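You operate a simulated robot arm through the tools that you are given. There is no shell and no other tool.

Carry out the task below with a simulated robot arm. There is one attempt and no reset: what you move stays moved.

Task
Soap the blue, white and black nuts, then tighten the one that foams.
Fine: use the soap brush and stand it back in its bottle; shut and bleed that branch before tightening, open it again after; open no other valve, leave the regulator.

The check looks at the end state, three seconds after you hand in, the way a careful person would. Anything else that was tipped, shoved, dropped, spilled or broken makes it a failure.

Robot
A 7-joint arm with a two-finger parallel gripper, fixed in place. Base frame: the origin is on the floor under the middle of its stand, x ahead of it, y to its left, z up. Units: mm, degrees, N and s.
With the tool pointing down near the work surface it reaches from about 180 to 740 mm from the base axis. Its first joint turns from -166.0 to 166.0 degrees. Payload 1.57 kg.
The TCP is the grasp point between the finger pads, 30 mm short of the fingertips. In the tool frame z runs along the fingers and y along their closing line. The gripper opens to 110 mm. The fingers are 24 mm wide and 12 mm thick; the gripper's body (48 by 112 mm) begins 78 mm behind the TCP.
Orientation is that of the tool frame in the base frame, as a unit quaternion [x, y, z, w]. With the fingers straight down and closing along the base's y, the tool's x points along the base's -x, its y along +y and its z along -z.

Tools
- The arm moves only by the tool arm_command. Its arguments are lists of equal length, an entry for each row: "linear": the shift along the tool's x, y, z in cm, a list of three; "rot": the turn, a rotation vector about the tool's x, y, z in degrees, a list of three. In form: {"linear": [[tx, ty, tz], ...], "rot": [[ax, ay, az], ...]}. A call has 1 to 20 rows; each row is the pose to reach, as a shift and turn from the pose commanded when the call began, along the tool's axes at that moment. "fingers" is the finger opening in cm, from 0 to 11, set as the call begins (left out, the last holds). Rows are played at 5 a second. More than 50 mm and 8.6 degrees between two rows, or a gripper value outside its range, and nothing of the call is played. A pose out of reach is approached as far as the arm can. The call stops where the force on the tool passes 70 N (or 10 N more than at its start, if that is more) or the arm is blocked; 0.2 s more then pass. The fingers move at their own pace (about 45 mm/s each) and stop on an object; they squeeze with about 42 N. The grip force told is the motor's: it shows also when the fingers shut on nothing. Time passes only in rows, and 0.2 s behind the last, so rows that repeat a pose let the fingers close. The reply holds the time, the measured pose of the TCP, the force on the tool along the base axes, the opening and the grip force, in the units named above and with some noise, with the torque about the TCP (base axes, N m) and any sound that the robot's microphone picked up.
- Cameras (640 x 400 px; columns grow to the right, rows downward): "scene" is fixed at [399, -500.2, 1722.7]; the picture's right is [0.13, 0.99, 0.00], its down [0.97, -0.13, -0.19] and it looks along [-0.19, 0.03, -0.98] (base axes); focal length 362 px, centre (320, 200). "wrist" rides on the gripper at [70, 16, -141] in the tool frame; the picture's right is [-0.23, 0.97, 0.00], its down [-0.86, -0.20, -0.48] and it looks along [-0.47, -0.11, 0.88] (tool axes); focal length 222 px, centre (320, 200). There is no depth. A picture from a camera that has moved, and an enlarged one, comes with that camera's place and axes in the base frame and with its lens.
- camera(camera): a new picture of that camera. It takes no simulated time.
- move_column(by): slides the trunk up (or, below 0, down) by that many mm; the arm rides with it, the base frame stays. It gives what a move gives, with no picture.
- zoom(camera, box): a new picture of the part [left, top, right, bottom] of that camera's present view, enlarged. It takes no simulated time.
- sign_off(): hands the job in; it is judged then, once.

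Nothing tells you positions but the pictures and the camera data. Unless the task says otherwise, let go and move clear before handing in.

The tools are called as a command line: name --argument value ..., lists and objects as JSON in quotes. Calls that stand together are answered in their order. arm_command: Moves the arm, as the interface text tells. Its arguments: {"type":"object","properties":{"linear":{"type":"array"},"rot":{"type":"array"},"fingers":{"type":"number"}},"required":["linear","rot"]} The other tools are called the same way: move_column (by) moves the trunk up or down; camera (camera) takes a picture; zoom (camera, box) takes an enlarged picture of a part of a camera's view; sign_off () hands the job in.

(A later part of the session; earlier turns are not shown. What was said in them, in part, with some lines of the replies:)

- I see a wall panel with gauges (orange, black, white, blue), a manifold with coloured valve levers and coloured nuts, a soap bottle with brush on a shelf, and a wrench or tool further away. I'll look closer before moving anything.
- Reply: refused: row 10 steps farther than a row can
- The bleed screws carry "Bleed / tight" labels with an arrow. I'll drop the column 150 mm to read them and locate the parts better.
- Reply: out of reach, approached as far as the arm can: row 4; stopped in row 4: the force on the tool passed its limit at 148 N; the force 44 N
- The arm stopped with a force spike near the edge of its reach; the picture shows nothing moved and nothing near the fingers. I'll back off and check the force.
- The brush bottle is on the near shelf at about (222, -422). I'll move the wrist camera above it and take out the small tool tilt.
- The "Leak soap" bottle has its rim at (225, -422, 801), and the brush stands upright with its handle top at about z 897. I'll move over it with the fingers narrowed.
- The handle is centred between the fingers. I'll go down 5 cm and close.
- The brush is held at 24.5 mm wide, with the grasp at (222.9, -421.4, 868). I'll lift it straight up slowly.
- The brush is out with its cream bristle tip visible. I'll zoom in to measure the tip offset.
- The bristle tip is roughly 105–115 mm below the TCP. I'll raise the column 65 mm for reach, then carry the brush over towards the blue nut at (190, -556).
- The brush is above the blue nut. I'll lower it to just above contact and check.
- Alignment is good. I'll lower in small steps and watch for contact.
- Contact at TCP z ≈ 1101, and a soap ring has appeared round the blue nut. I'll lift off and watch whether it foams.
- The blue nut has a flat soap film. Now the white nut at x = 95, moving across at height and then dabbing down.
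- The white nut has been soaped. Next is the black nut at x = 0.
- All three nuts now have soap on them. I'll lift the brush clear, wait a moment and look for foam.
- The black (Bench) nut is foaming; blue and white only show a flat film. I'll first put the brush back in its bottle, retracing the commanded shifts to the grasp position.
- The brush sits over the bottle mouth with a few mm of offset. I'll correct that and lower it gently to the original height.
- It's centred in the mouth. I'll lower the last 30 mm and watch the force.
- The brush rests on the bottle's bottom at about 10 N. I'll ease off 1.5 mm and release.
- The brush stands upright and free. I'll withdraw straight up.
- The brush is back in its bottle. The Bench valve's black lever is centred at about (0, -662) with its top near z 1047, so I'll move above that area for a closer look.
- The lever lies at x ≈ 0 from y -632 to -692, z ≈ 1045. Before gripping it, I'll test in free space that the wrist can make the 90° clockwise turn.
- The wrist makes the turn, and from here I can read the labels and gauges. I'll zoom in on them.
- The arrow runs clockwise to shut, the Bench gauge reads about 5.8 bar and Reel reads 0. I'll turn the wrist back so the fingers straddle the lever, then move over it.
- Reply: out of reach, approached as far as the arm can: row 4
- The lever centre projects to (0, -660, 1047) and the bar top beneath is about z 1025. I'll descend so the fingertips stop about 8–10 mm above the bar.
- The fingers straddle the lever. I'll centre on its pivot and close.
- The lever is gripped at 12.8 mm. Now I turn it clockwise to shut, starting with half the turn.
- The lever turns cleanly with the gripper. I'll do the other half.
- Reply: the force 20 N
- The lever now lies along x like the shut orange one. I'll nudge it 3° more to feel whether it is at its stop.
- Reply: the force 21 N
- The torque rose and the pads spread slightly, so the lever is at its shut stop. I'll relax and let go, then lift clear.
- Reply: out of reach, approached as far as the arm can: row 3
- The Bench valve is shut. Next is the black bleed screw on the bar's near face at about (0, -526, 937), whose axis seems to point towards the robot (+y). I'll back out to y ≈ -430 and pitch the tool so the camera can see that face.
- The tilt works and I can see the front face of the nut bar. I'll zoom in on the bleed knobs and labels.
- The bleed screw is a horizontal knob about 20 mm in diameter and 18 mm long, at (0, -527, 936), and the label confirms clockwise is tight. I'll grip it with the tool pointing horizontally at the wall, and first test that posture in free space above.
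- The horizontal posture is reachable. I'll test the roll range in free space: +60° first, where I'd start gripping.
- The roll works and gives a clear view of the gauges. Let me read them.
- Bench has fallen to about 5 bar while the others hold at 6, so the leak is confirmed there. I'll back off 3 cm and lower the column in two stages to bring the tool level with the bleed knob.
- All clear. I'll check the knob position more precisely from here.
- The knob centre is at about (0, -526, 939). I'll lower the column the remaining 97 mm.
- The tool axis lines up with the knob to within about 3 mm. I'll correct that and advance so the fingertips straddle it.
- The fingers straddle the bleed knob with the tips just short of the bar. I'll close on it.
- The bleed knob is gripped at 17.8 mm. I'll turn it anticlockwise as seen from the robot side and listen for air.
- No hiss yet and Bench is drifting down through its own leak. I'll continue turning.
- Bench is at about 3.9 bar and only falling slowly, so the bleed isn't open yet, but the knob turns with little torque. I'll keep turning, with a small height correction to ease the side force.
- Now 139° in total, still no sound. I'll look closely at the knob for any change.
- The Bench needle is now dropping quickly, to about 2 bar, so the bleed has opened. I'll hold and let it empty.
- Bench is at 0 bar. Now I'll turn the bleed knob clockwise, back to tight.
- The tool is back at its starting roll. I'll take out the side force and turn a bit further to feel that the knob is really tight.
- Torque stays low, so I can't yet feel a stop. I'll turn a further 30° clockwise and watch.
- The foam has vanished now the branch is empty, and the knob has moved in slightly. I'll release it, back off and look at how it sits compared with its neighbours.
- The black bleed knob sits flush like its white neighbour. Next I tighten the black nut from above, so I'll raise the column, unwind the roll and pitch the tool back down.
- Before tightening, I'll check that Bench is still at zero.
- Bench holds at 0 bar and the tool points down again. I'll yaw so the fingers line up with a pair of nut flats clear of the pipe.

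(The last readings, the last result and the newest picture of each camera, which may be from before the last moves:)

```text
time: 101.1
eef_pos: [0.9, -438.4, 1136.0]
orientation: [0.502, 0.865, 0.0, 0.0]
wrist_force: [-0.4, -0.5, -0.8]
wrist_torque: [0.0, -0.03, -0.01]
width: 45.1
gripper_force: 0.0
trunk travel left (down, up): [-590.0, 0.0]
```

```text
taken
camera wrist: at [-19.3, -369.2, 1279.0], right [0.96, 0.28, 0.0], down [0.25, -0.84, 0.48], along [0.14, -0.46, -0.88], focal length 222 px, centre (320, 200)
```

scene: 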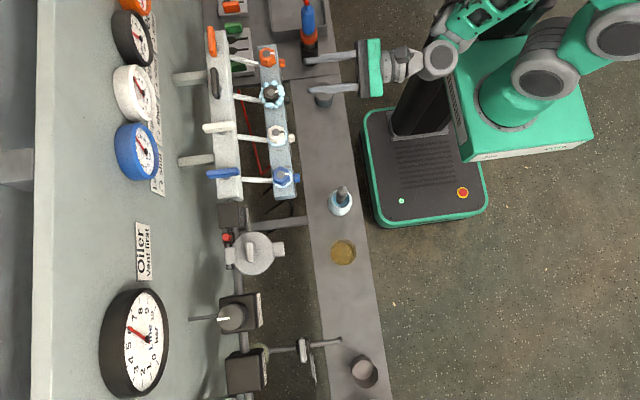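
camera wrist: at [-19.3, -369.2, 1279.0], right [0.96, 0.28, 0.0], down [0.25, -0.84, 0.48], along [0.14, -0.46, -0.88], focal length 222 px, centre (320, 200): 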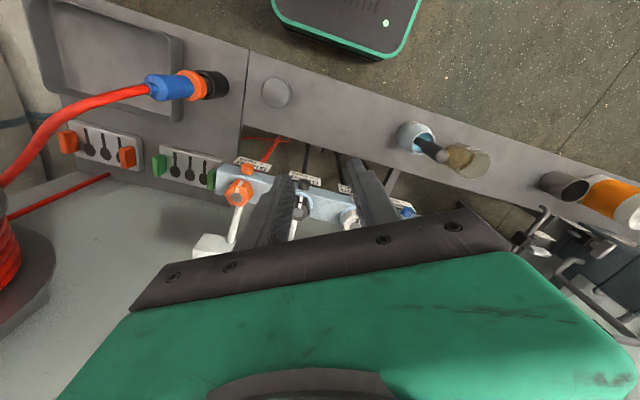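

Now I move over the black nut at (0, -556) and come down to a hover height.

arm_command --linear '[[-2.5, -1.5, 0], [-5.1, -3.0, 0], [-7.6, -4.5, 0], [-10.2, -5.94, 1], [-10.2, -5.94, 4], [-10.2, -5.94, 7.6], [-10.2, -5.94, 7.6]]' --rot '[[0, 0, 0], [0, 0, 0], [0, 0, 0], [0, 0, 0], [0, 0, 0], [0, 0, 0], [0, 0, 0]]' --fingers 5.2

camera --camera "wrist"

zoom --camera "wrist" --box '[240, 100, 400, 220]'

zoom --camera "scene" --box '[230, 60, 326, 120]'

```text
time: 102.7
eef_pos: [0.2, -559.1, 1061.0]
orientation: [0.504, 0.864, 0.0, 0.0]
wrist_force: [0.5, -0.1, -0.1]
wrist_torque: [0.02, -0.02, 0.0]
width: 52.0
gripper_force: 0.0
trunk travel left (down, up): [-590.0, 0.0]
```

```text
taken
camera wrist: at [-21.7, -489.2, 1202.7], right [0.96, 0.28, 0.0], down [0.25, -0.84, 0.48], along [0.14, -0.46, -0.88], focal length 222 px, centre (320, 200)
```

wrist: 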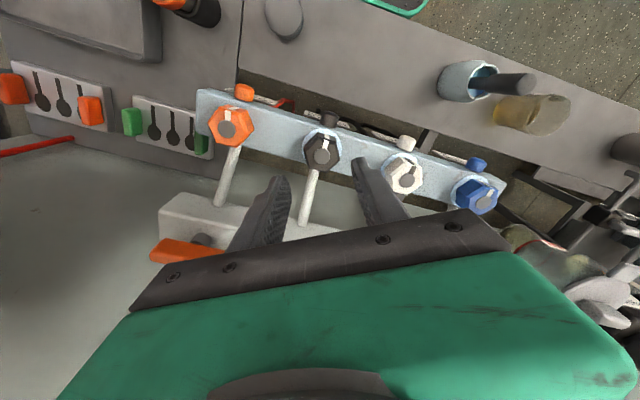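

```text
3.33 times, centred on (320, 160) of wrist
camera zoom: at [-21.7, -489.2, 1202.7], right [0.96, 0.28, 0.0], down [0.25, -0.84, 0.48], along [0.14, -0.46, -0.88], focal length 740 px, centre (320, 333)
```

zoom: 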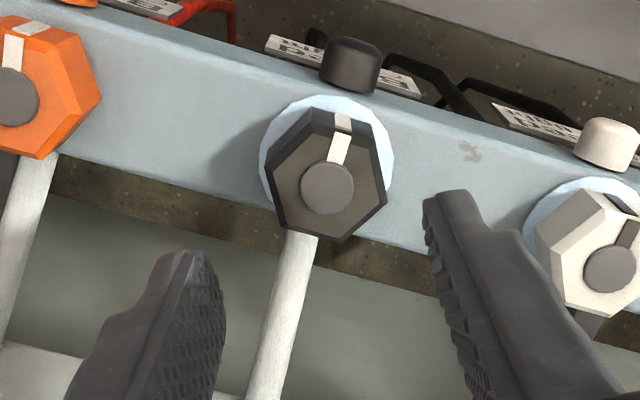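

```text
6.67 times, centred on (278, 90) of scene
camera zoom: at [399.0, -500.2, 1722.7], right [0.13, 0.99, 0.0], down [0.97, -0.13, -0.19], along [-0.19, 0.03, -0.98], focal length 2414 px, centre (600, 933)
```

zoom: 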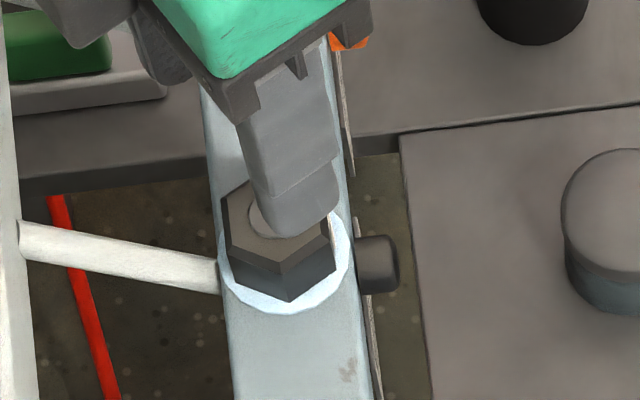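

The nut projects exactly at (0, -556), and the fingers line up with its flats. I'll centre and descend around it.

arm_command --linear '[[0.28, 0.14, 0], [0.28, 0.14, 2], [0.28, 0.14, 4], [0.28, 0.14, 5.6], [0.28, 0.14, 6.7], [0.28, 0.14, 6.7]]' --rot '[[0, 0, 0], [0, 0, 0], [0, 0, 0], [0, 0, 0], [0, 0, 0], [0, 0, 0]]'

zoom --camera "wrist" --box '[240, 100, 400, 220]'

```text
time: 104.1
eef_pos: [1.3, -552.8, 994.0]
orientation: [0.504, 0.864, 0.001, 0.0]
wrist_force: [0.0, 0.3, 0.5]
wrist_torque: [0.01, 0.03, 0.0]
width: 51.8
gripper_force: 0.1
trunk travel left (down, up): [-590.0, 0.0]
```

```text
3.33 times, centred on (320, 160) of wrist
camera zoom: at [-19.8, -483.2, 1136.4], right [0.96, 0.28, 0.0], down [0.25, -0.84, 0.48], along [0.14, -0.46, -0.88], focal length 740 px, centre (320, 333)
```

zoom: 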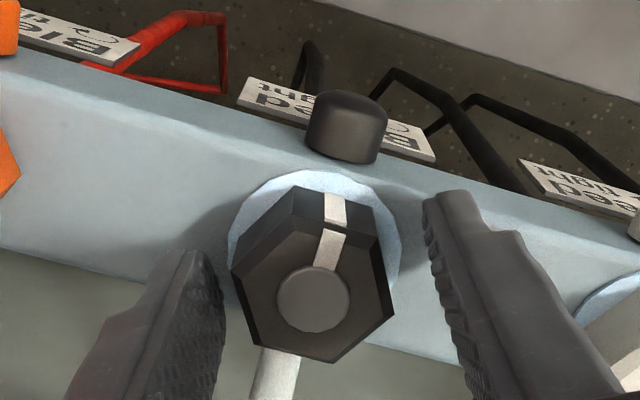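

I'm centred to within 3 mm; I'll trim that and close on the nut.

arm_command --linear '[[-0.22, -0.22, 0.1], [-0.22, -0.22, 0.1]]' --rot '[[0, 0, 0], [0, 0, 0]]'

arm_command --linear '[[0, 0, 0], [0, 0, 0], [0, 0, 0], [0, 0, 0]]' --rot '[[0, 0, 0], [0, 0, 0], [0, 0, 0], [0, 0, 0]]' --fingers 2.2

zoom --camera "wrist" --box '[240, 100, 400, 220]'

zoom --camera "scene" --box '[230, 60, 326, 120]'

```text
time: 104.7
eef_pos: [0.6, -554.8, 993.3]
orientation: [0.504, 0.864, 0.0, 0.0]
wrist_force: [0.0, 0.2, 0.6]
wrist_torque: [0.02, -0.02, 0.01]
width: 52.2
gripper_force: 0.1
trunk travel left (down, up): [-590.0, 0.0]
```

```text
time: 105.7
eef_pos: [-0.4, -555.3, 993.5]
orientation: [0.504, 0.863, 0.0, 0.0]
wrist_force: [-1.8, -1.1, 0.6]
wrist_torque: [-0.07, 0.14, -0.03]
width: 34.1
gripper_force: 40.8
trunk travel left (down, up): [-590.0, 0.0]
```

```text
3.33 times, centred on (320, 160) of wrist
camera zoom: at [-20.3, -486.3, 1135.4], right [0.96, 0.28, 0.0], down [0.25, -0.84, 0.48], along [0.14, -0.46, -0.88], focal length 740 px, centre (320, 333)
```

zoom: 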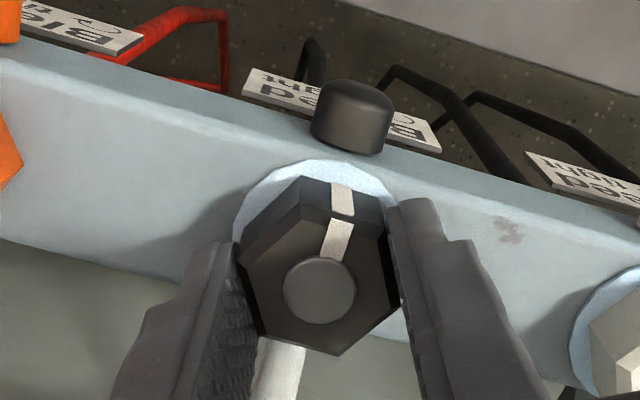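

```text
6.67 times, centred on (278, 90) of scene
camera zoom: at [399.0, -500.2, 1722.7], right [0.13, 0.99, 0.0], down [0.97, -0.13, -0.19], along [-0.19, 0.03, -0.98], focal length 2414 px, centre (600, 933)
```

zoom: 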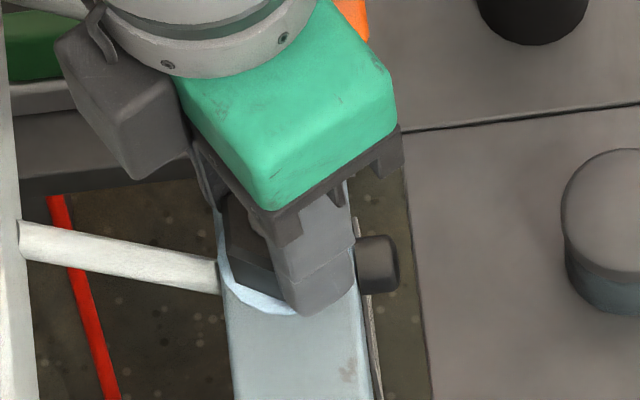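

The nut is gripped across its 34 mm flats. I'll turn it clockwise in small steps and watch the torque.

arm_command --linear '[[0, 0, 0], [0, 0, 0], [0, 0, 0], [0, 0, 0]]' --rot '[[0, 0, 5], [0, 0, 10], [0, 0, 15], [0, 0, 20]]'

zoom --camera "wrist" --box '[240, 100, 400, 220]'

```text
time: 106.7
eef_pos: [-0.8, -556.1, 993.2]
orientation: [0.646, 0.763, 0.0, 0.0]
wrist_force: [3.0, 4.2, 2.4]
wrist_torque: [-0.41, -0.26, -0.02]
width: 34.4
gripper_force: 42.2
trunk travel left (down, up): [-590.0, 0.0]
```

```text
3.33 times, centred on (320, 160) of wrist
camera zoom: at [4.3, -483.6, 1135.4], right [1.0, -0.06, 0.0], down [-0.06, -0.88, 0.48], along [-0.03, -0.48, -0.88], focal length 740 px, centre (320, 333)
```

zoom: 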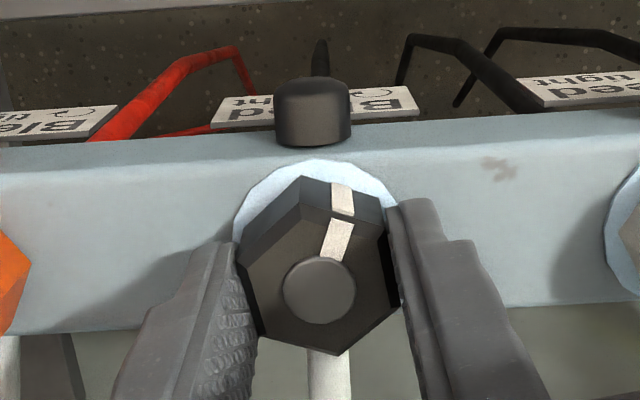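

The nut turns with the gripper and there's no resistance yet. I'll continue.

arm_command --linear '[[0, 0, 0], [0, 0, 0], [0, 0, 0], [0, 0, 0]]' --rot '[[0, 0, 5], [0, 0, 10], [0, 0, 15], [0, 0, 20]]'

arm_command --linear '[[0, 0, 0], [0, 0, 0], [0, 0, 0], [0, 0, 0]]' --rot '[[0, 0, 5], [0, 0, 10], [0, 0, 15], [0, 0, 20]]'

zoom --camera "wrist" --box '[240, 100, 400, 220]'

```text
time: 107.7
eef_pos: [0.5, -555.4, 993.8]
orientation: [0.769, 0.64, 0.0, 0.0]
wrist_force: [5.9, 2.5, 8.9]
wrist_torque: [0.31, -0.32, 0.02]
width: 34.6
gripper_force: 42.0
trunk travel left (down, up): [-590.0, 0.0]
```

```text
time: 108.7
eef_pos: [-0.4, -555.2, 994.2]
orientation: [0.868, 0.496, 0.0, 0.001]
wrist_force: [6.9, 0.1, 11.7]
wrist_torque: [-0.56, -0.16, -0.02]
width: 34.5
gripper_force: 41.9
trunk travel left (down, up): [-590.0, 0.0]
```

```text
3.33 times, centred on (320, 160) of wrist
camera zoom: at [49.2, -502.8, 1135.2], right [0.72, -0.69, 0.0], down [-0.61, -0.63, 0.48], along [-0.33, -0.35, -0.88], focal length 740 px, centre (320, 333)
```

zoom: 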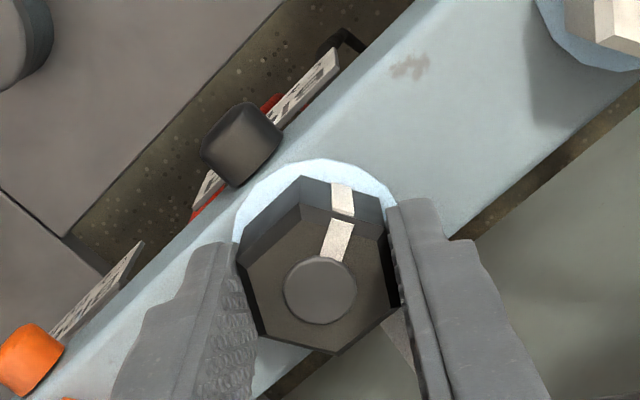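

After 60° the nut still turns freely. I'll open, rotate the gripper back around it, regrip and carry on.

arm_command --linear '[[0, 0, 0], [0, 0, 0], [0, 0, 0]]' --rot '[[0, 0, 0], [0, 0, 0], [0, 0, 0]]' --fingers 5.2

arm_command --linear '[[0, 0, 0], [0, 0, 0], [0, 0, 0], [0, 0, 0], [0, 0, 0], [0, 0, 0], [0, 0, 0], [0, 0, 0], [0, 0, 0]]' --rot '[[0, 0, -7], [0, 0, -14], [0, 0, -21], [0, 0, -28], [0, 0, -35], [0, 0, -42], [0, 0, -49], [0, 0, -56], [0, 0, -60]]'

zoom --camera "wrist" --box '[240, 100, 400, 220]'

```text
time: 109.5
eef_pos: [-0.6, -555.5, 992.3]
orientation: [0.868, 0.496, 0.0, -0.001]
wrist_force: [0.0, 0.7, 0.5]
wrist_torque: [0.01, 0.03, -0.02]
width: 52.0
gripper_force: 0.0
trunk travel left (down, up): [-590.0, 0.0]
```

```text
time: 111.5
eef_pos: [-0.7, -555.4, 991.8]
orientation: [0.502, 0.865, 0.0, 0.001]
wrist_force: [0.0, 0.9, 0.0]
wrist_torque: [-0.02, -0.03, 0.0]
width: 52.3
gripper_force: 0.1
trunk travel left (down, up): [-590.0, 0.0]
```

```text
3.33 times, centred on (320, 160) of wrist
camera zoom: at [-22.0, -486.0, 1134.2], right [0.96, 0.28, 0.0], down [0.25, -0.84, 0.48], along [0.14, -0.46, -0.88], focal length 740 px, centre (320, 333)
```

zoom: 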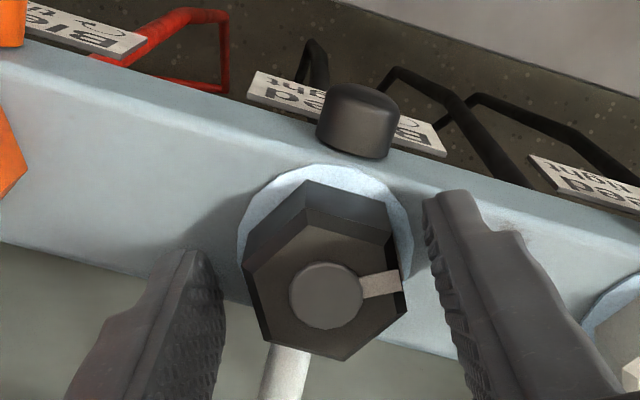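

The stripe confirms a 60° clockwise turn. I'll regrip and continue.

arm_command --linear '[[0, 0, 0], [0, 0, 0], [0, 0, 0], [0, 0, 0]]' --rot '[[0, 0, 0], [0, 0, 0], [0, 0, 0], [0, 0, 0]]' --fingers 2.2

arm_command --linear '[[0, 0, 0], [0, 0, 0], [0, 0, 0], [0, 0, 0], [0, 0, 0]]' --rot '[[0, 0, 4], [0, 0, 9], [0, 0, 14], [0, 0, 19], [0, 0, 24]]'

zoom --camera "wrist" --box '[240, 100, 400, 220]'

```text
time: 112.5
eef_pos: [-0.6, -554.0, 991.8]
orientation: [0.503, 0.864, 0.001, 0.0]
wrist_force: [4.9, 3.0, -0.1]
wrist_torque: [0.29, -0.19, 0.03]
width: 34.5
gripper_force: 40.9
trunk travel left (down, up): [-590.0, 0.0]
```

```text
time: 113.7
eef_pos: [-0.5, -555.7, 993.9]
orientation: [0.673, 0.74, 0.0, 0.001]
wrist_force: [4.6, 3.4, -4.7]
wrist_torque: [-0.08, 0.11, 0.63]
width: 38.3
gripper_force: 26.5
trunk travel left (down, up): [-590.0, 0.0]
```

```text
3.33 times, centred on (320, 160) of wrist
camera zoom: at [9.4, -484.3, 1134.9], right [0.99, -0.13, 0.0], down [-0.12, -0.87, 0.48], along [-0.06, -0.47, -0.88], focal length 740 px, centre (320, 333)
```

zoom: 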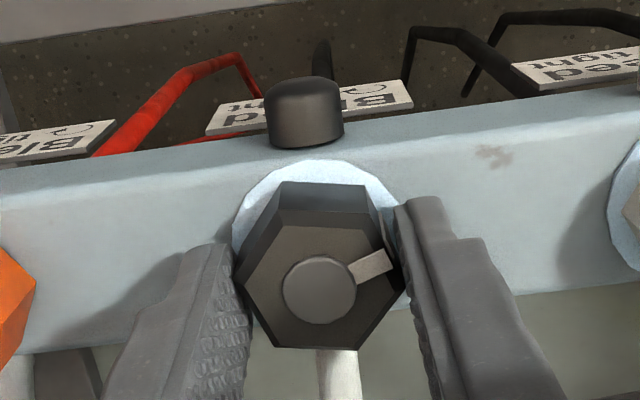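

The torque has risen to 0.6 N·m and the jaws are riding on the flats, so the nut has come up tight after about 70°. I'll re-seat on the flats and try once more to confirm it holds.

arm_command --linear '[[0, 0, 0], [0, 0, 0], [0, 0, 0], [0, 0, 0]]' --rot '[[0, 0, -5], [0, 0, -10], [0, 0, -14], [0, 0, -14]]'

zoom --camera "wrist" --box '[240, 100, 400, 220]'

arm_command --linear '[[0, 0, 0], [0, 0, 0], [0, 0, 0]]' --rot '[[0, 0, 3], [0, 0, 6], [0, 0, 8]]'

zoom --camera "wrist" --box '[240, 100, 400, 220]'

```text
time: 114.7
eef_pos: [0.9, -556.5, 993.6]
orientation: [0.576, 0.817, 0.0, 0.001]
wrist_force: [6.2, -0.4, -4.0]
wrist_torque: [-0.09, -0.12, 0.1]
width: 34.7
gripper_force: 41.7
trunk travel left (down, up): [-590.0, 0.0]
```

```text
3.33 times, centred on (320, 160) of wrist
camera zoom: at [-7.7, -485.1, 1135.4], right [0.99, 0.11, 0.0], down [0.1, -0.87, 0.48], along [0.05, -0.47, -0.88], focal length 740 px, centre (320, 333)
```

zoom: 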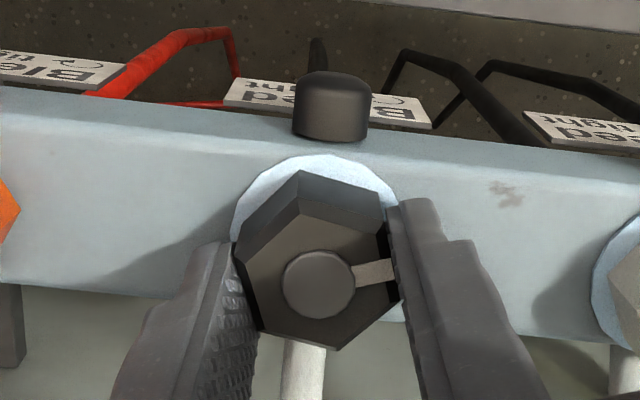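

```text
time: 115.5
eef_pos: [0.5, -556.2, 993.0]
orientation: [0.633, 0.774, 0.0, 0.0]
wrist_force: [3.8, 1.9, -1.8]
wrist_torque: [-0.04, 0.37, 1.28]
width: 36.4
gripper_force: 42.5
trunk travel left (down, up): [-590.0, 0.0]
```

```text
3.33 times, centred on (320, 160) of wrist
camera zoom: at [2.0, -484.0, 1135.4], right [1.0, -0.03, 0.0], down [-0.03, -0.88, 0.48], along [-0.01, -0.48, -0.88], focal length 740 px, centre (320, 333)
```

zoom: 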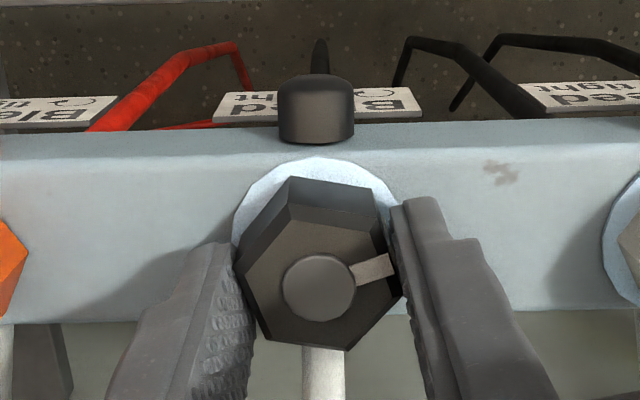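

It resists with 1.28 N·m without turning, so the nut is tight. I'll relax almost to neutral, let go and lift.

arm_command --linear '[[0, 0, 0], [0, 0, 0], [0, 0, 0]]' --rot '[[0, 0, -3], [0, 0, -6], [0, 0, -7]]'

arm_command --linear '[[0, 0, 0], [0, 0, 0], [0, 0, 0], [0, 0, 0]]' --rot '[[0, 0, 0], [0, 0, 0], [0, 0, 0], [0, 0, 0]]' --fingers 5.5

arm_command --linear '[[0, 0, -2], [0, 0, -4], [0, 0, -7], [0, 0, -10], [0, 0, -13]]' --rot '[[0, 0, 0], [0, 0, 0], [0, 0, 0], [0, 0, 0], [0, 0, 0]]'

camera --camera "wrist"

```text
time: 116.3
eef_pos: [0.4, -555.4, 993.2]
orientation: [0.584, 0.812, 0.0, 0.0]
wrist_force: [5.0, 0.1, 0.1]
wrist_torque: [0.25, 0.04, 0.28]
width: 34.9
gripper_force: 42.3
trunk travel left (down, up): [-590.0, 0.0]
```

```text
time: 117.3
eef_pos: [-0.5, -555.0, 993.1]
orientation: [0.584, 0.811, 0.0, 0.0]
wrist_force: [-0.4, 0.8, -1.0]
wrist_torque: [-0.07, -0.02, 0.02]
width: 55.0
gripper_force: 0.0
trunk travel left (down, up): [-590.0, 0.0]
```

```text
time: 118.5
eef_pos: [-0.7, -555.7, 1123.0]
orientation: [0.585, 0.811, 0.001, 0.0]
wrist_force: [-0.2, 0.0, 0.4]
wrist_torque: [-0.01, 0.0, -0.03]
width: 55.1
gripper_force: 0.2
trunk travel left (down, up): [-590.0, 0.0]
```

```text
taken
camera wrist: at [-7.9, -484.6, 1264.9], right [1.0, 0.09, 0.0], down [0.08, -0.88, 0.48], along [0.05, -0.47, -0.88], focal length 222 px, centre (320, 200)
```

wrist: 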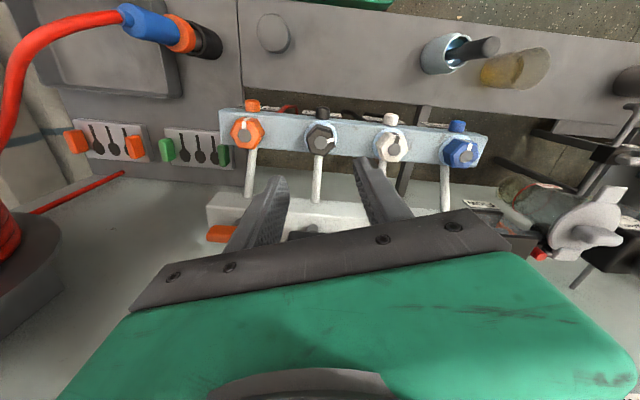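

The nut's stripe now points about 70° clockwise of where it was. Next I reopen the Bench valve, first yawing so the fingers will straddle the lever, which lies along x.

arm_command --linear '[[0, 0, 0], [0, 0, 0], [0, 0, 0], [0, 0, 0], [0, 0, 0], [0, 0, 0], [0, 0, 0], [0, 0, 0], [0, 0, 0], [0, 0, 0], [0, 0, 0], [0, 0, 0], [0, 0, 0], [0, 0, 0]]' --rot '[[0, 0, 7.8], [0, 0, 15.6], [0, 0, 23.4], [0, 0, 31.2], [0, 0, 39], [0, 0, 46.8], [0, 0, 54.6], [0, 0, 62.4], [0, 0, 70.2], [0, 0, 78], [0, 0, 85.8], [0, 0, 93.6], [0, 0, 101.4], [0, 0, 108.6]]' --fingers 4.5

camera --camera "wrist"

zoom --camera "scene" --box '[190, 180, 310, 280]'

```text
time: 121.5
eef_pos: [-0.3, -555.8, 1122.6]
orientation: [1.0, -0.001, 0.0, 0.001]
wrist_force: [0.2, -0.1, 1.2]
wrist_torque: [-0.04, -0.01, 0.0]
width: 45.0
gripper_force: 0.0
trunk travel left (down, up): [-590.0, 0.0]
```

```text
taken
camera wrist: at [68.9, -571.7, 1264.9], right [-0.23, -0.97, 0.0], down [-0.85, 0.2, 0.48], along [-0.47, 0.11, -0.88], focal length 222 px, centre (320, 200)
```

wrist: 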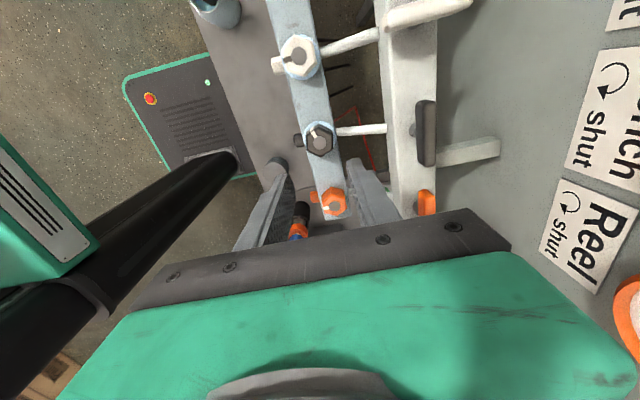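

```text
4.00 times, centred on (250, 230) of scene
camera zoom: at [399.0, -500.2, 1722.7], right [0.13, 0.99, 0.0], down [0.97, -0.13, -0.19], along [-0.19, 0.03, -0.98], focal length 1448 px, centre (600, 80)
```

zoom: 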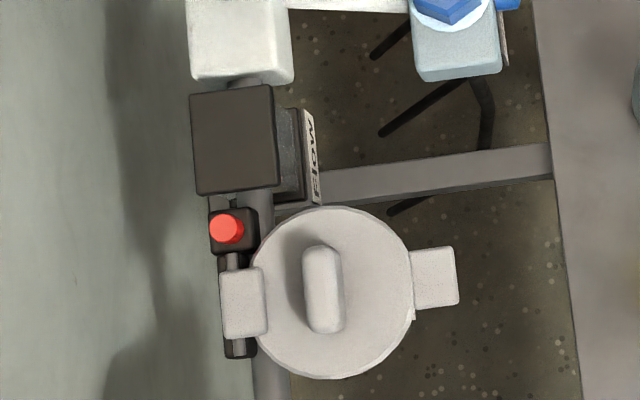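

Now I'll move above the lever at a safe, reachable height and then straddle it.

arm_command --linear '[[0, 0, 0.8], [0, 3, 0.8], [0, 6, 0.8], [0, 8.5, 0.8], [0, 10.4, 0.8], [0, 10.4, 2.5], [0, 10.4, 2.5]]' --rot '[[0, 0, 0], [0, 0, 0], [0, 0, 0], [0, 0, 0], [0, 0, 0], [0, 0, 0], [0, 0, 0]]'

camera --camera "wrist"

zoom --camera "wrist" --box '[220, 80, 420, 240]'

```text
time: 123.1
eef_pos: [-0.9, -658.6, 1099.3]
orientation: [1.0, 0.0, 0.0, -0.002]
wrist_force: [-0.6, 0.4, -0.9]
wrist_torque: [0.05, -0.01, 0.02]
width: 45.1
gripper_force: 0.0
trunk travel left (down, up): [-590.0, 0.0]
```

```text
taken
camera wrist: at [68.0, -675.9, 1240.9], right [-0.23, -0.97, 0.0], down [-0.86, 0.2, 0.48], along [-0.47, 0.11, -0.88], focal length 222 px, centre (320, 200)
```

wrist: 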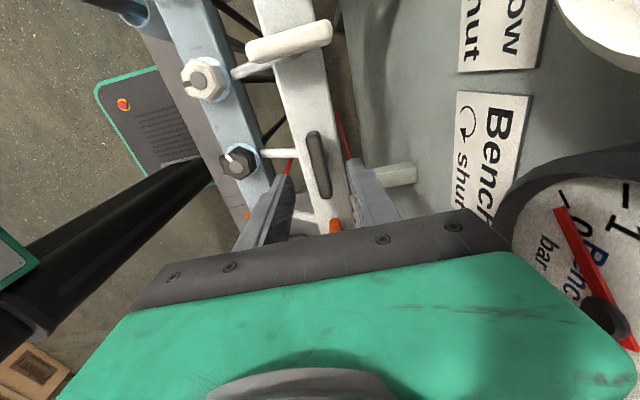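

```text
2.50 times, centred on (320, 160) of wrist
camera zoom: at [68.0, -675.9, 1240.9], right [-0.23, -0.97, 0.0], down [-0.86, 0.2, 0.48], along [-0.47, 0.11, -0.88], focal length 555 px, centre (320, 300)
```

zoom: 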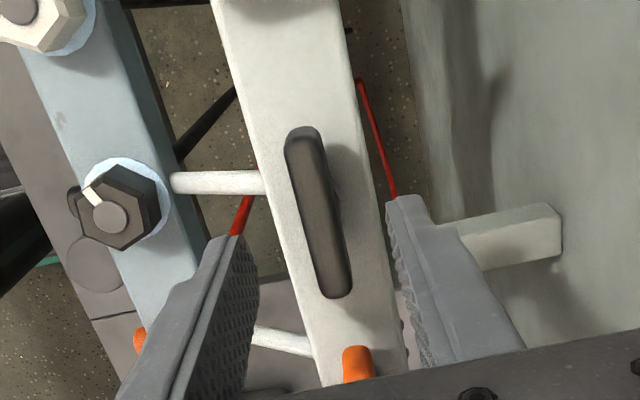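

The lever is between the fingers. I'll descend to the previous grip height and close.

arm_command --linear '[[0.05, 0.1, 1], [0.05, 0.1, 2.2], [0.05, 0.1, 3.4], [0.05, 0.1, 3.4]]' --rot '[[0, 0, 0], [0, 0, 0], [0, 0, 0], [0, 0, 0]]'

arm_command --linear '[[0, 0, 0], [0, 0, 0], [0, 0, 0], [0, 0, 0], [0, 0, 0]]' --rot '[[0, 0, 0], [0, 0, 0], [0, 0, 0], [0, 0, 0], [0, 0, 0]]' --fingers 0.5

zoom --camera "wrist" --box '[220, 80, 420, 240]'

```text
time: 124.1
eef_pos: [-1.4, -661.7, 1063.1]
orientation: [1.0, -0.001, 0.0, 0.0]
wrist_force: [0.0, 0.7, 0.0]
wrist_torque: [0.03, 0.03, -0.01]
width: 45.0
gripper_force: 0.1
trunk travel left (down, up): [-590.0, 0.0]
```

```text
time: 125.3
eef_pos: [-1.1, -659.1, 1063.2]
orientation: [1.0, -0.002, 0.0, -0.001]
wrist_force: [-0.7, 7.4, -2.7]
wrist_torque: [-0.09, -0.1, 0.1]
width: 12.8
gripper_force: 29.7
trunk travel left (down, up): [-590.0, 0.0]
```

```text
2.50 times, centred on (320, 160) of wrist
camera zoom: at [68.5, -676.3, 1205.8], right [-0.23, -0.97, 0.0], down [-0.85, 0.2, 0.48], along [-0.47, 0.11, -0.88], focal length 555 px, centre (320, 300)
```

zoom: 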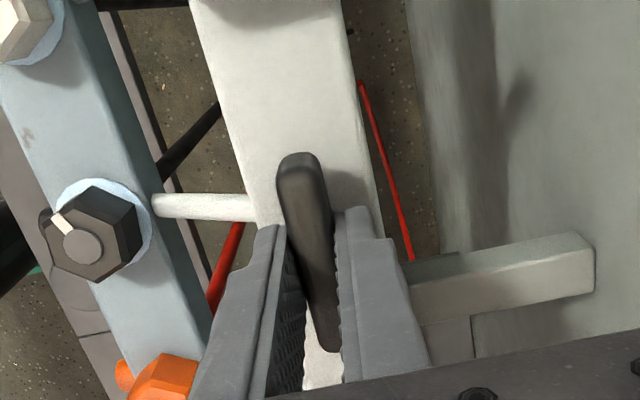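

The lever is gripped. I'll turn it anticlockwise to open.

arm_command --linear '[[0, 0, 0], [0, 0, 0], [0, 0, 0], [0, 0, 0], [0, 0, 0], [0, 0, 0], [0, 0, 0], [0, 0, 0]]' --rot '[[0, 0, -3], [0, 0, -8], [0, 0, -14], [0, 0, -20], [0, 0, -27], [0, 0, -34], [0, 0, -41], [0, 0, -45]]'

arm_command --linear '[[0, 0, 0], [0, 0, 0], [0, 0, 0], [0, 0, 0], [0, 0, 0], [0, 0, 0], [0, 0, 0], [0, 0, 0]]' --rot '[[0, 0, -6], [0, 0, -12], [0, 0, -18], [0, 0, -24], [0, 0, -30], [0, 0, -36], [0, 0, -41], [0, 0, -45]]'

camera --camera "wrist"

zoom --camera "scene" --box '[80, 0, 320, 200]'

```text
time: 127.1
eef_pos: [-0.2, -660.7, 1062.6]
orientation: [0.924, 0.382, 0.001, -0.001]
wrist_force: [-5.6, 8.9, -5.0]
wrist_torque: [-0.11, 0.19, -0.01]
width: 13.1
gripper_force: 29.7
trunk travel left (down, up): [-590.0, 0.0]
```

```text
time: 128.9
eef_pos: [0.6, -661.7, 1064.2]
orientation: [0.707, 0.707, 0.0, 0.0]
wrist_force: [6.6, 8.6, -6.3]
wrist_torque: [1.0, -0.16, -0.02]
width: 12.8
gripper_force: 29.9
trunk travel left (down, up): [-590.0, 0.0]
```

```text
taken
camera wrist: at [16.1, -591.2, 1205.9], right [0.97, -0.23, 0.0], down [-0.2, -0.86, 0.48], along [-0.11, -0.46, -0.88], focal length 222 px, centre (320, 200)
```

wrist: 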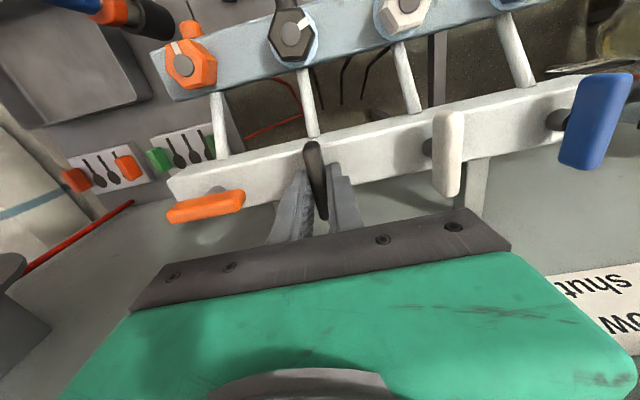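

```text
2.00 times, centred on (200, 100) of scene
camera zoom: at [399.0, -500.2, 1722.7], right [0.13, 0.99, 0.0], down [0.97, -0.13, -0.19], along [-0.19, 0.03, -0.98], focal length 724 px, centre (560, 400)
```

zoom: 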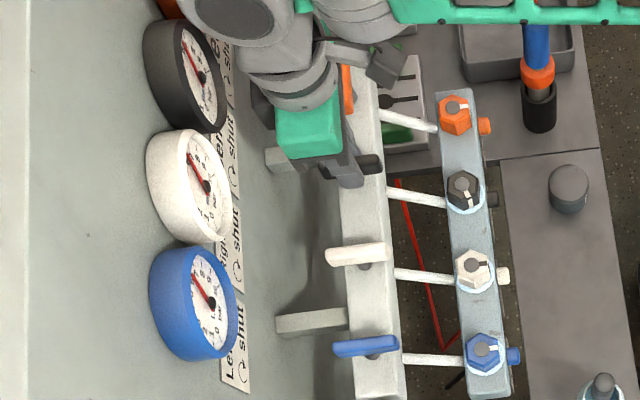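

The lever is back along y and the Bench gauge is reading pressure again. I'll nudge to confirm the open stop, then release.

arm_command --linear '[[0, 0, 0], [0, 0, 0], [0, 0, 0]]' --rot '[[0, 0, -1.5], [0, 0, -3], [0, 0, -3]]'

arm_command --linear '[[0, 0, 0], [0, 0, 0]]' --rot '[[0, 0, 1.5], [0, 0, 2.5]]'

arm_command --linear '[[0, 0, 0], [0, 0, 0], [0, 0, 0], [0, 0, 0]]' --rot '[[0, 0, 0], [0, 0, 0], [0, 0, 0], [0, 0, 0]]' --fingers 4.5

arm_command --linear '[[0, 0, -2], [0, 0, -4], [0, 0, -5.5], [3, 0, -5.5], [6, 0, -6.5], [9, 0, -7.5], [12, 0, -7.5]]' --rot '[[0, 0, 0], [0, 0, 0], [0, 0, 0], [0, 0, 0], [0, 0, 0], [0, 0, 0], [0, 0, 0]]'

camera --camera "wrist"

zoom --camera "scene" --box '[80, 0, 320, 200]'

```text
time: 129.7
eef_pos: [0.0, -660.2, 1064.3]
orientation: [0.689, 0.724, 0.0, 0.0]
wrist_force: [8.5, 3.7, -8.4]
wrist_torque: [-0.52, -0.19, -0.82]
width: 13.7
gripper_force: 30.1
trunk travel left (down, up): [-590.0, 0.0]
```

```text
time: 130.3
eef_pos: [-0.1, -661.1, 1064.3]
orientation: [0.704, 0.71, 0.0, 0.0]
wrist_force: [10.3, 4.6, -7.8]
wrist_torque: [-0.37, -0.25, -0.28]
width: 12.7
gripper_force: 30.1
trunk travel left (down, up): [-590.0, 0.0]
```

```text
time: 131.3
eef_pos: [-2.1, -662.5, 1065.7]
orientation: [0.704, 0.71, 0.0, 0.0]
wrist_force: [0.7, -0.3, -0.1]
wrist_torque: [0.0, 0.01, -0.04]
width: 45.0
gripper_force: 0.0
trunk travel left (down, up): [-590.0, 0.0]
```

```text
time: 132.9
eef_pos: [-4.4, -541.4, 1140.0]
orientation: [0.705, 0.709, 0.0, 0.0]
wrist_force: [-0.1, -1.0, -0.6]
wrist_torque: [-0.05, -0.02, -0.01]
width: 45.0
gripper_force: 0.0
trunk travel left (down, up): [-590.0, 0.0]
```

```text
taken
camera wrist: at [11.5, -471.5, 1282.6], right [0.98, -0.22, 0.0], down [-0.19, -0.86, 0.48], along [-0.11, -0.47, -0.88], focal length 222 px, centre (320, 200)
```

wrist: 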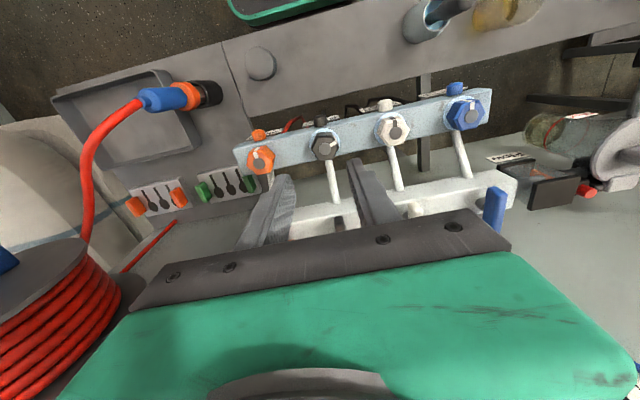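

```text
2.00 times, centred on (200, 100) of scene
camera zoom: at [399.0, -500.2, 1722.7], right [0.13, 0.99, 0.0], down [0.97, -0.13, -0.19], along [-0.19, 0.03, -0.98], focal length 724 px, centre (560, 400)
```

zoom: 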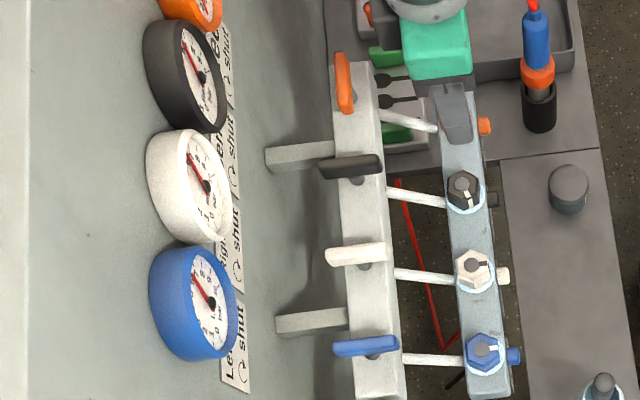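

The Bench valve is open and the black nut shows no foam under pressure. I'll check the gauge, the Flow indicator and the soap film closely.

zoom --camera "wrist" --box '[470, 120, 640, 240]'

zoom --camera "wrist" --box '[230, 80, 500, 240]'

zoom --camera "scene" --box '[100, 0, 180, 180]'

zoom --camera "scene" --box '[250, 70, 314, 110]'

```text
3.33 times, centred on (555, 180) of wrist
camera zoom: at [11.5, -471.5, 1282.6], right [0.98, -0.22, 0.0], down [-0.19, -0.86, 0.48], along [-0.11, -0.47, -0.88], focal length 740 px, centre (-463, 267)
```

zoom: 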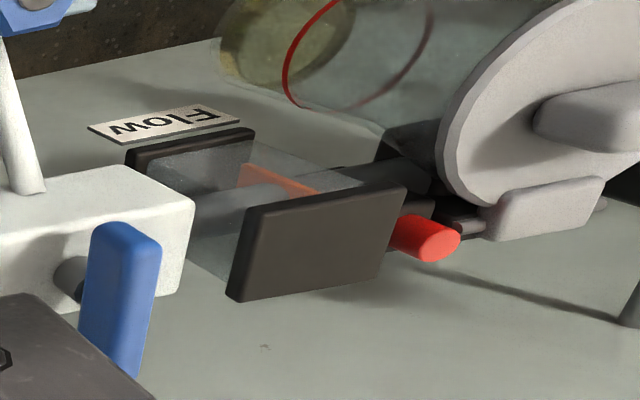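

```text
2.37 times, centred on (365, 160) of wrist
camera zoom: at [11.5, -471.5, 1282.6], right [0.98, -0.22, 0.0], down [-0.19, -0.86, 0.48], along [-0.11, -0.47, -0.88], focal length 526 px, centre (213, 295)
```

zoom: 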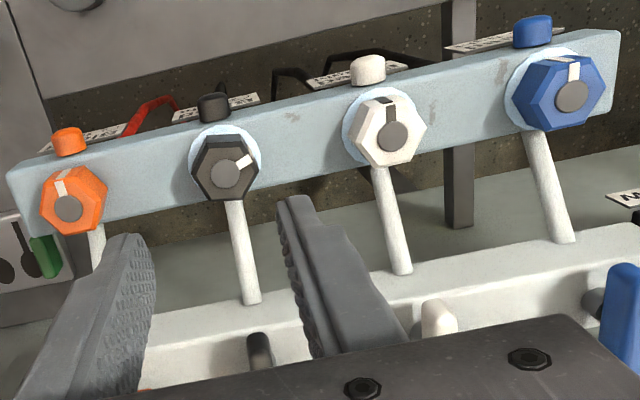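

```text
2.22 times, centred on (140, 90) of scene
camera zoom: at [399.0, -500.2, 1722.7], right [0.13, 0.99, 0.0], down [0.97, -0.13, -0.19], along [-0.19, 0.03, -0.98], focal length 805 px, centre (720, 444)
```

zoom: 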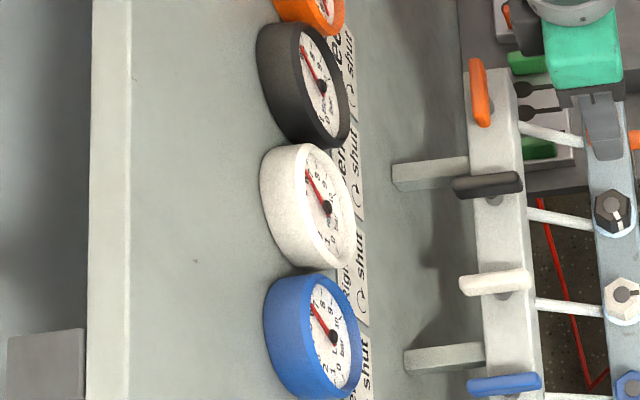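

```text
10.00 times, centred on (282, 90) of scene
camera zoom: at [399.0, -500.2, 1722.7], right [0.13, 0.99, 0.0], down [0.97, -0.13, -0.19], along [-0.19, 0.03, -0.98], focal length 3620 px, centre (700, 1300)
```

zoom: 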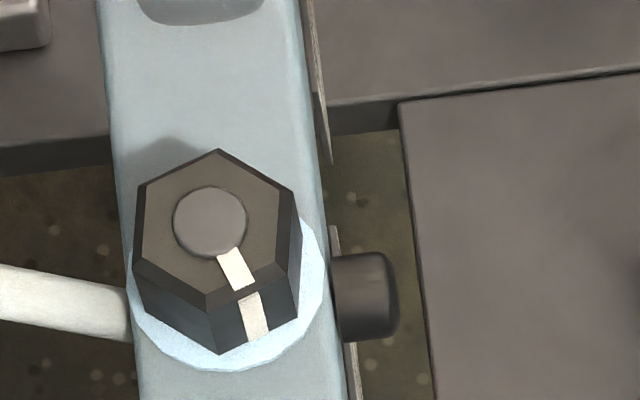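

Bench is back at about 6 bar with no foam. To make sure the bleed screw is sealed, I'll compare the Flow indicator from the same camera position I had while the nut was leaking.

arm_command --linear '[[0, 3.2, -0.5], [-0.5, 6.4, -1.1], [-0.9, 9.7, -1.1], [-1.3, 13, -1.1], [-1.7, 16.2, -1.1], [-1.7, 19.3, -1.1], [-1.7, 19.3, -1.1]]' --rot '[[0, 0, 0], [0, 0, 0], [0, 0, 0], [0, 0, 0], [0, 0, 0], [0, 0, 0], [0, 0, 0]]'

camera --camera "wrist"

zoom --camera "wrist" --box '[340, 130, 460, 230]'

zoom --camera "wrist" --box '[200, 80, 400, 205]'

```text
time: 134.5
eef_pos: [191.2, -558.5, 1150.9]
orientation: [0.705, 0.709, -0.001, 0.0]
wrist_force: [1.1, 0.3, 0.1]
wrist_torque: [0.01, 0.01, 0.0]
width: 44.9
gripper_force: 0.0
trunk travel left (down, up): [-590.0, 0.0]
```

```text
taken
camera wrist: at [206.6, -486.5, 1292.7], right [0.98, -0.22, 0.0], down [-0.19, -0.86, 0.48], along [-0.11, -0.47, -0.88], focal length 222 px, centre (320, 200)
```

wrist: 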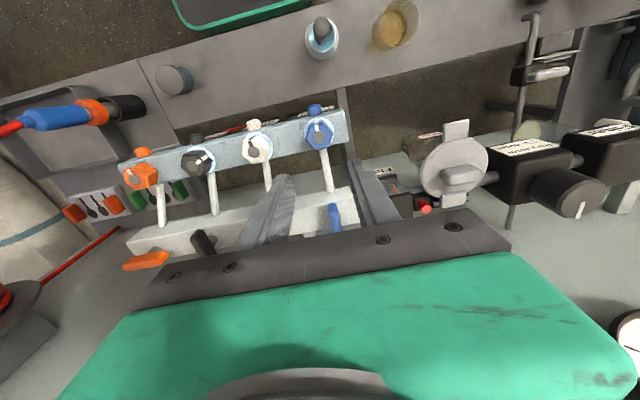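

```text
4.00 times, centred on (400, 180) of wrist
camera zoom: at [206.6, -486.5, 1292.7], right [0.98, -0.22, 0.0], down [-0.19, -0.86, 0.48], along [-0.11, -0.47, -0.88], focal length 888 px, centre (0, 280)
```

zoom: 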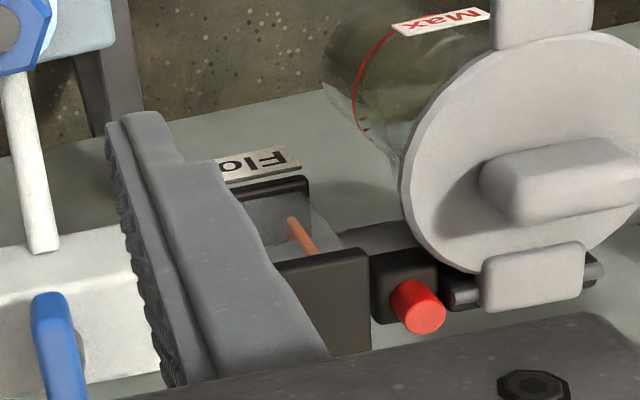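

```text
3.20 times, centred on (300, 142) of wrist
camera zoom: at [206.6, -486.5, 1292.7], right [0.98, -0.22, 0.0], down [-0.19, -0.86, 0.48], along [-0.11, -0.47, -0.88], focal length 711 px, centre (384, 384)
```

zoom: 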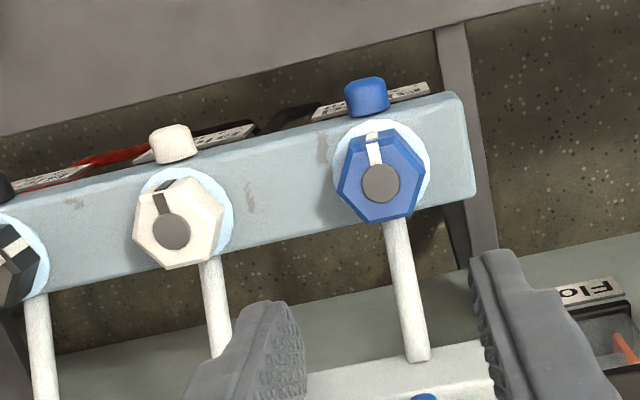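

The orange flap now hangs straight down, while during the leak it lay across. I'll shift for one clear view of it to be sure.

arm_command --linear '[[0, -3, 0], [0, -6, 0], [0, -9, 0], [0, -9, 0]]' --rot '[[0, 0, 0], [0, 0, 0], [0, 0, 0], [0, 0, 0]]'

zoom --camera "wrist" --box '[420, 100, 560, 220]'

zoom --camera "scene" --box '[240, 70, 320, 200]'

camera --camera "scene"

```text
time: 135.5
eef_pos: [103.2, -557.0, 1151.1]
orientation: [0.705, 0.709, 0.0, 0.0]
wrist_force: [0.3, -0.1, 1.4]
wrist_torque: [0.02, -0.02, 0.04]
width: 45.0
gripper_force: 0.1
trunk travel left (down, up): [-590.0, 0.0]
```

```text
3.33 times, centred on (490, 160) of wrist
camera zoom: at [118.2, -487.9, 1292.9], right [0.98, -0.22, 0.0], down [-0.19, -0.86, 0.48], along [-0.1, -0.47, -0.88], focal length 740 px, centre (-247, 333)
```

zoom: 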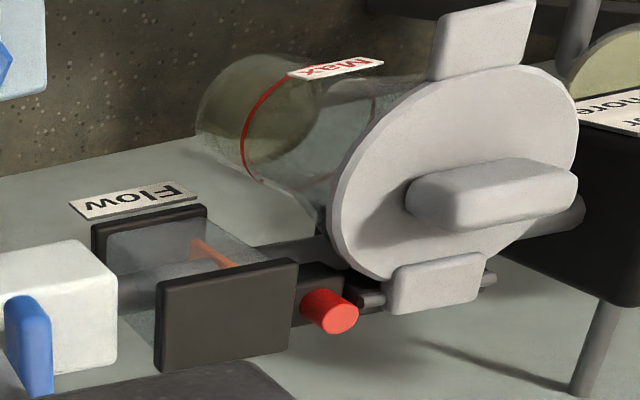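

```text
3.08 times, centred on (280, 135) of scene
camera zoom: at [399.0, -500.2, 1722.7], right [0.13, 0.99, 0.0], down [0.97, -0.13, -0.19], along [-0.19, 0.03, -0.98], focal length 1114 px, centre (443, 400)
```

zoom: 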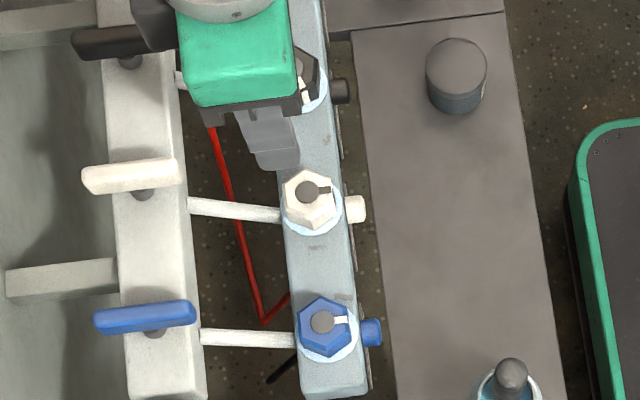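

```text
taken
```

scene: 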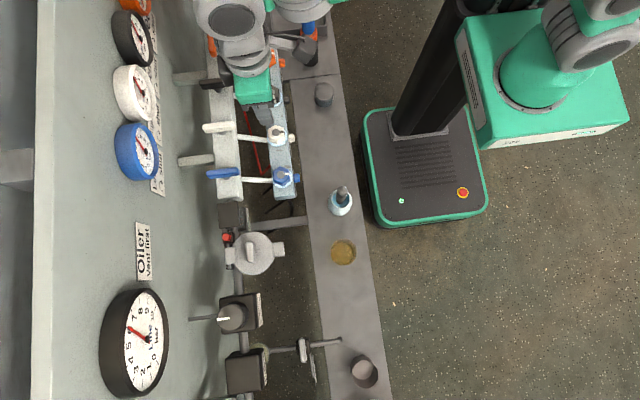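

The flap hangs vertically, meaning no flow, so both the nut and the bleed screw are sealed. I'll move the arm clear and make one last check of everything.

arm_command --linear '[[0, 0, -1], [3, 1, -1], [6, 2, -2], [9, 4, -4], [12, 6, -6], [15, 8, -8], [18, 10, -10], [18, 12, -12]]' --rot '[[0, 0, 0], [0, 0, 0], [0, 0, 0], [0, 0, 0], [0, 0, 0], [0, 0, 0], [0, 0, 0], [0, 0, 0]]'

camera --camera "wrist"

zoom --camera "scene" --box '[80, 0, 360, 220]'

zoom --camera "scene" --box '[240, 60, 320, 200]'

zoom --camera "scene" --box '[300, 170, 380, 230]'

zoom --camera "scene" --box '[100, 0, 180, 60]'

```text
time: 137.3
eef_pos: [220.8, -375.8, 1269.3]
orientation: [0.705, 0.709, 0.001, 0.0]
wrist_force: [0.1, 0.2, 0.9]
wrist_torque: [0.0, 0.05, 0.0]
width: 45.2
gripper_force: 0.0
trunk travel left (down, up): [-590.0, 0.0]
```

```text
taken
camera wrist: at [236.3, -305.9, 1411.4], right [0.98, -0.22, 0.0], down [-0.19, -0.86, 0.48], along [-0.11, -0.47, -0.88], focal length 222 px, centre (320, 200)
```

wrist: 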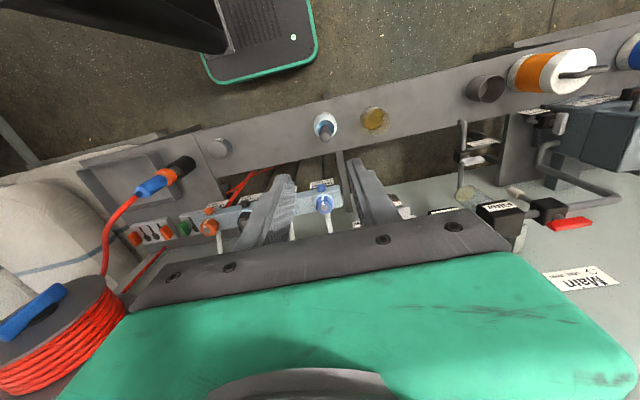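

```text
1.82 times, centred on (220, 110) of scene
camera zoom: at [399.0, -500.2, 1722.7], right [0.13, 0.99, 0.0], down [0.97, -0.13, -0.19], along [-0.19, 0.03, -0.98], focal length 658 px, centre (502, 364)
```

zoom: 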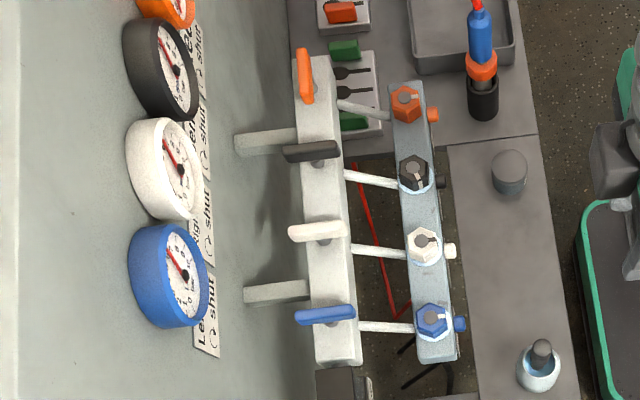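

```text
2.86 times, centred on (280, 130) of scene
camera zoom: at [399.0, -500.2, 1722.7], right [0.13, 0.99, 0.0], down [0.97, -0.13, -0.19], along [-0.19, 0.03, -0.98], focal length 1034 px, centre (434, 400)
```

zoom: 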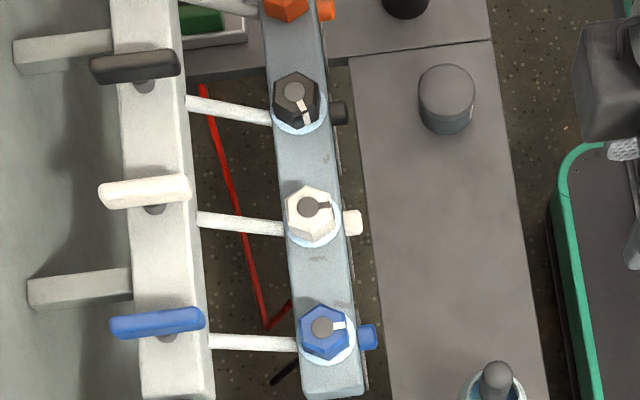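

```text
6.67 times, centred on (340, 200) of scene
camera zoom: at [399.0, -500.2, 1722.7], right [0.13, 0.99, 0.0], down [0.97, -0.13, -0.19], along [-0.19, 0.03, -0.98], focal length 2414 px, centre (187, 200)
```

zoom: 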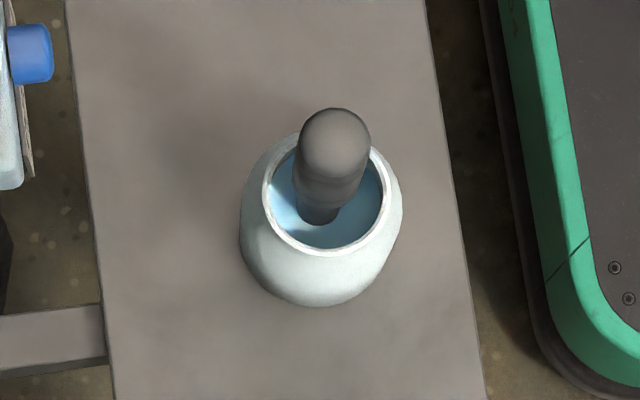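

```text
6.67 times, centred on (140, 30) of scene
camera zoom: at [399.0, -500.2, 1722.7], right [0.13, 0.99, 0.0], down [0.97, -0.13, -0.19], along [-0.19, 0.03, -0.98], focal length 2414 px, centre (1520, 1333)
```

zoom: 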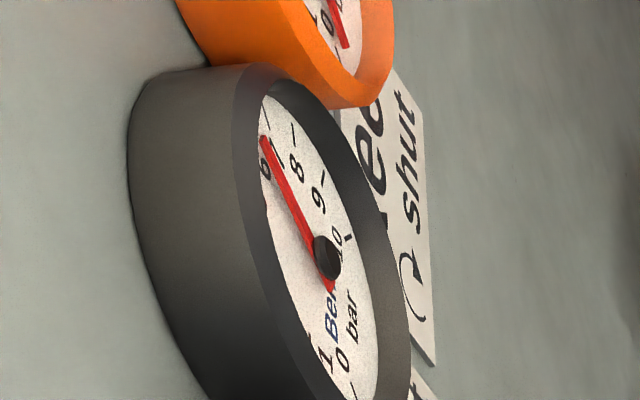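

Everything is in place:
- **Brush:** it stands upright in its bottle.
- **Bench branch:** its valve is open at about 6 bar. The black nut is tight with no foam, and the bleed screw is closed with no flow showing.
- **Other branches:** Left row and Right row are still open, Reel is still shut, and the regulator is untouched.

The gripper is empty and clear of the manifold, so I'm handing in.

sign_off

```text
The job is handed in.
```

The black (Bench) nut was the one that foamed. I tightened it, and it shows no foam now that the branch is back under pressure.

- **Soaping:** I brushed the blue, white and black nuts. Only black foamed, and the brush is back upright in its bottle.
- **Shut and bleed:** I turned the Bench valve to its shut stop and opened its bleed screw until the gauge read 0 bar. I then closed the bleed screw; I felt no clear stop on it, so the Flow indicator below is the check that it is tight.
- **Tightening:** The nut turned about 70° clockwise, then held at about 1.3 N·m without moving.
- **Reopening:** The Bench valve is fully open again and its gauge is back at about 6 bar. The Flow indicator's flap hangs straight down, which I read as no flow, so neither the nut nor the bleed screw is leaking.

The other valves and the regulator were not touched. Early on, while I was looking around, the arm stopped once on a force spike at the edge of its reach. The pictures showed nothing near the gripper, and nothing had moved.
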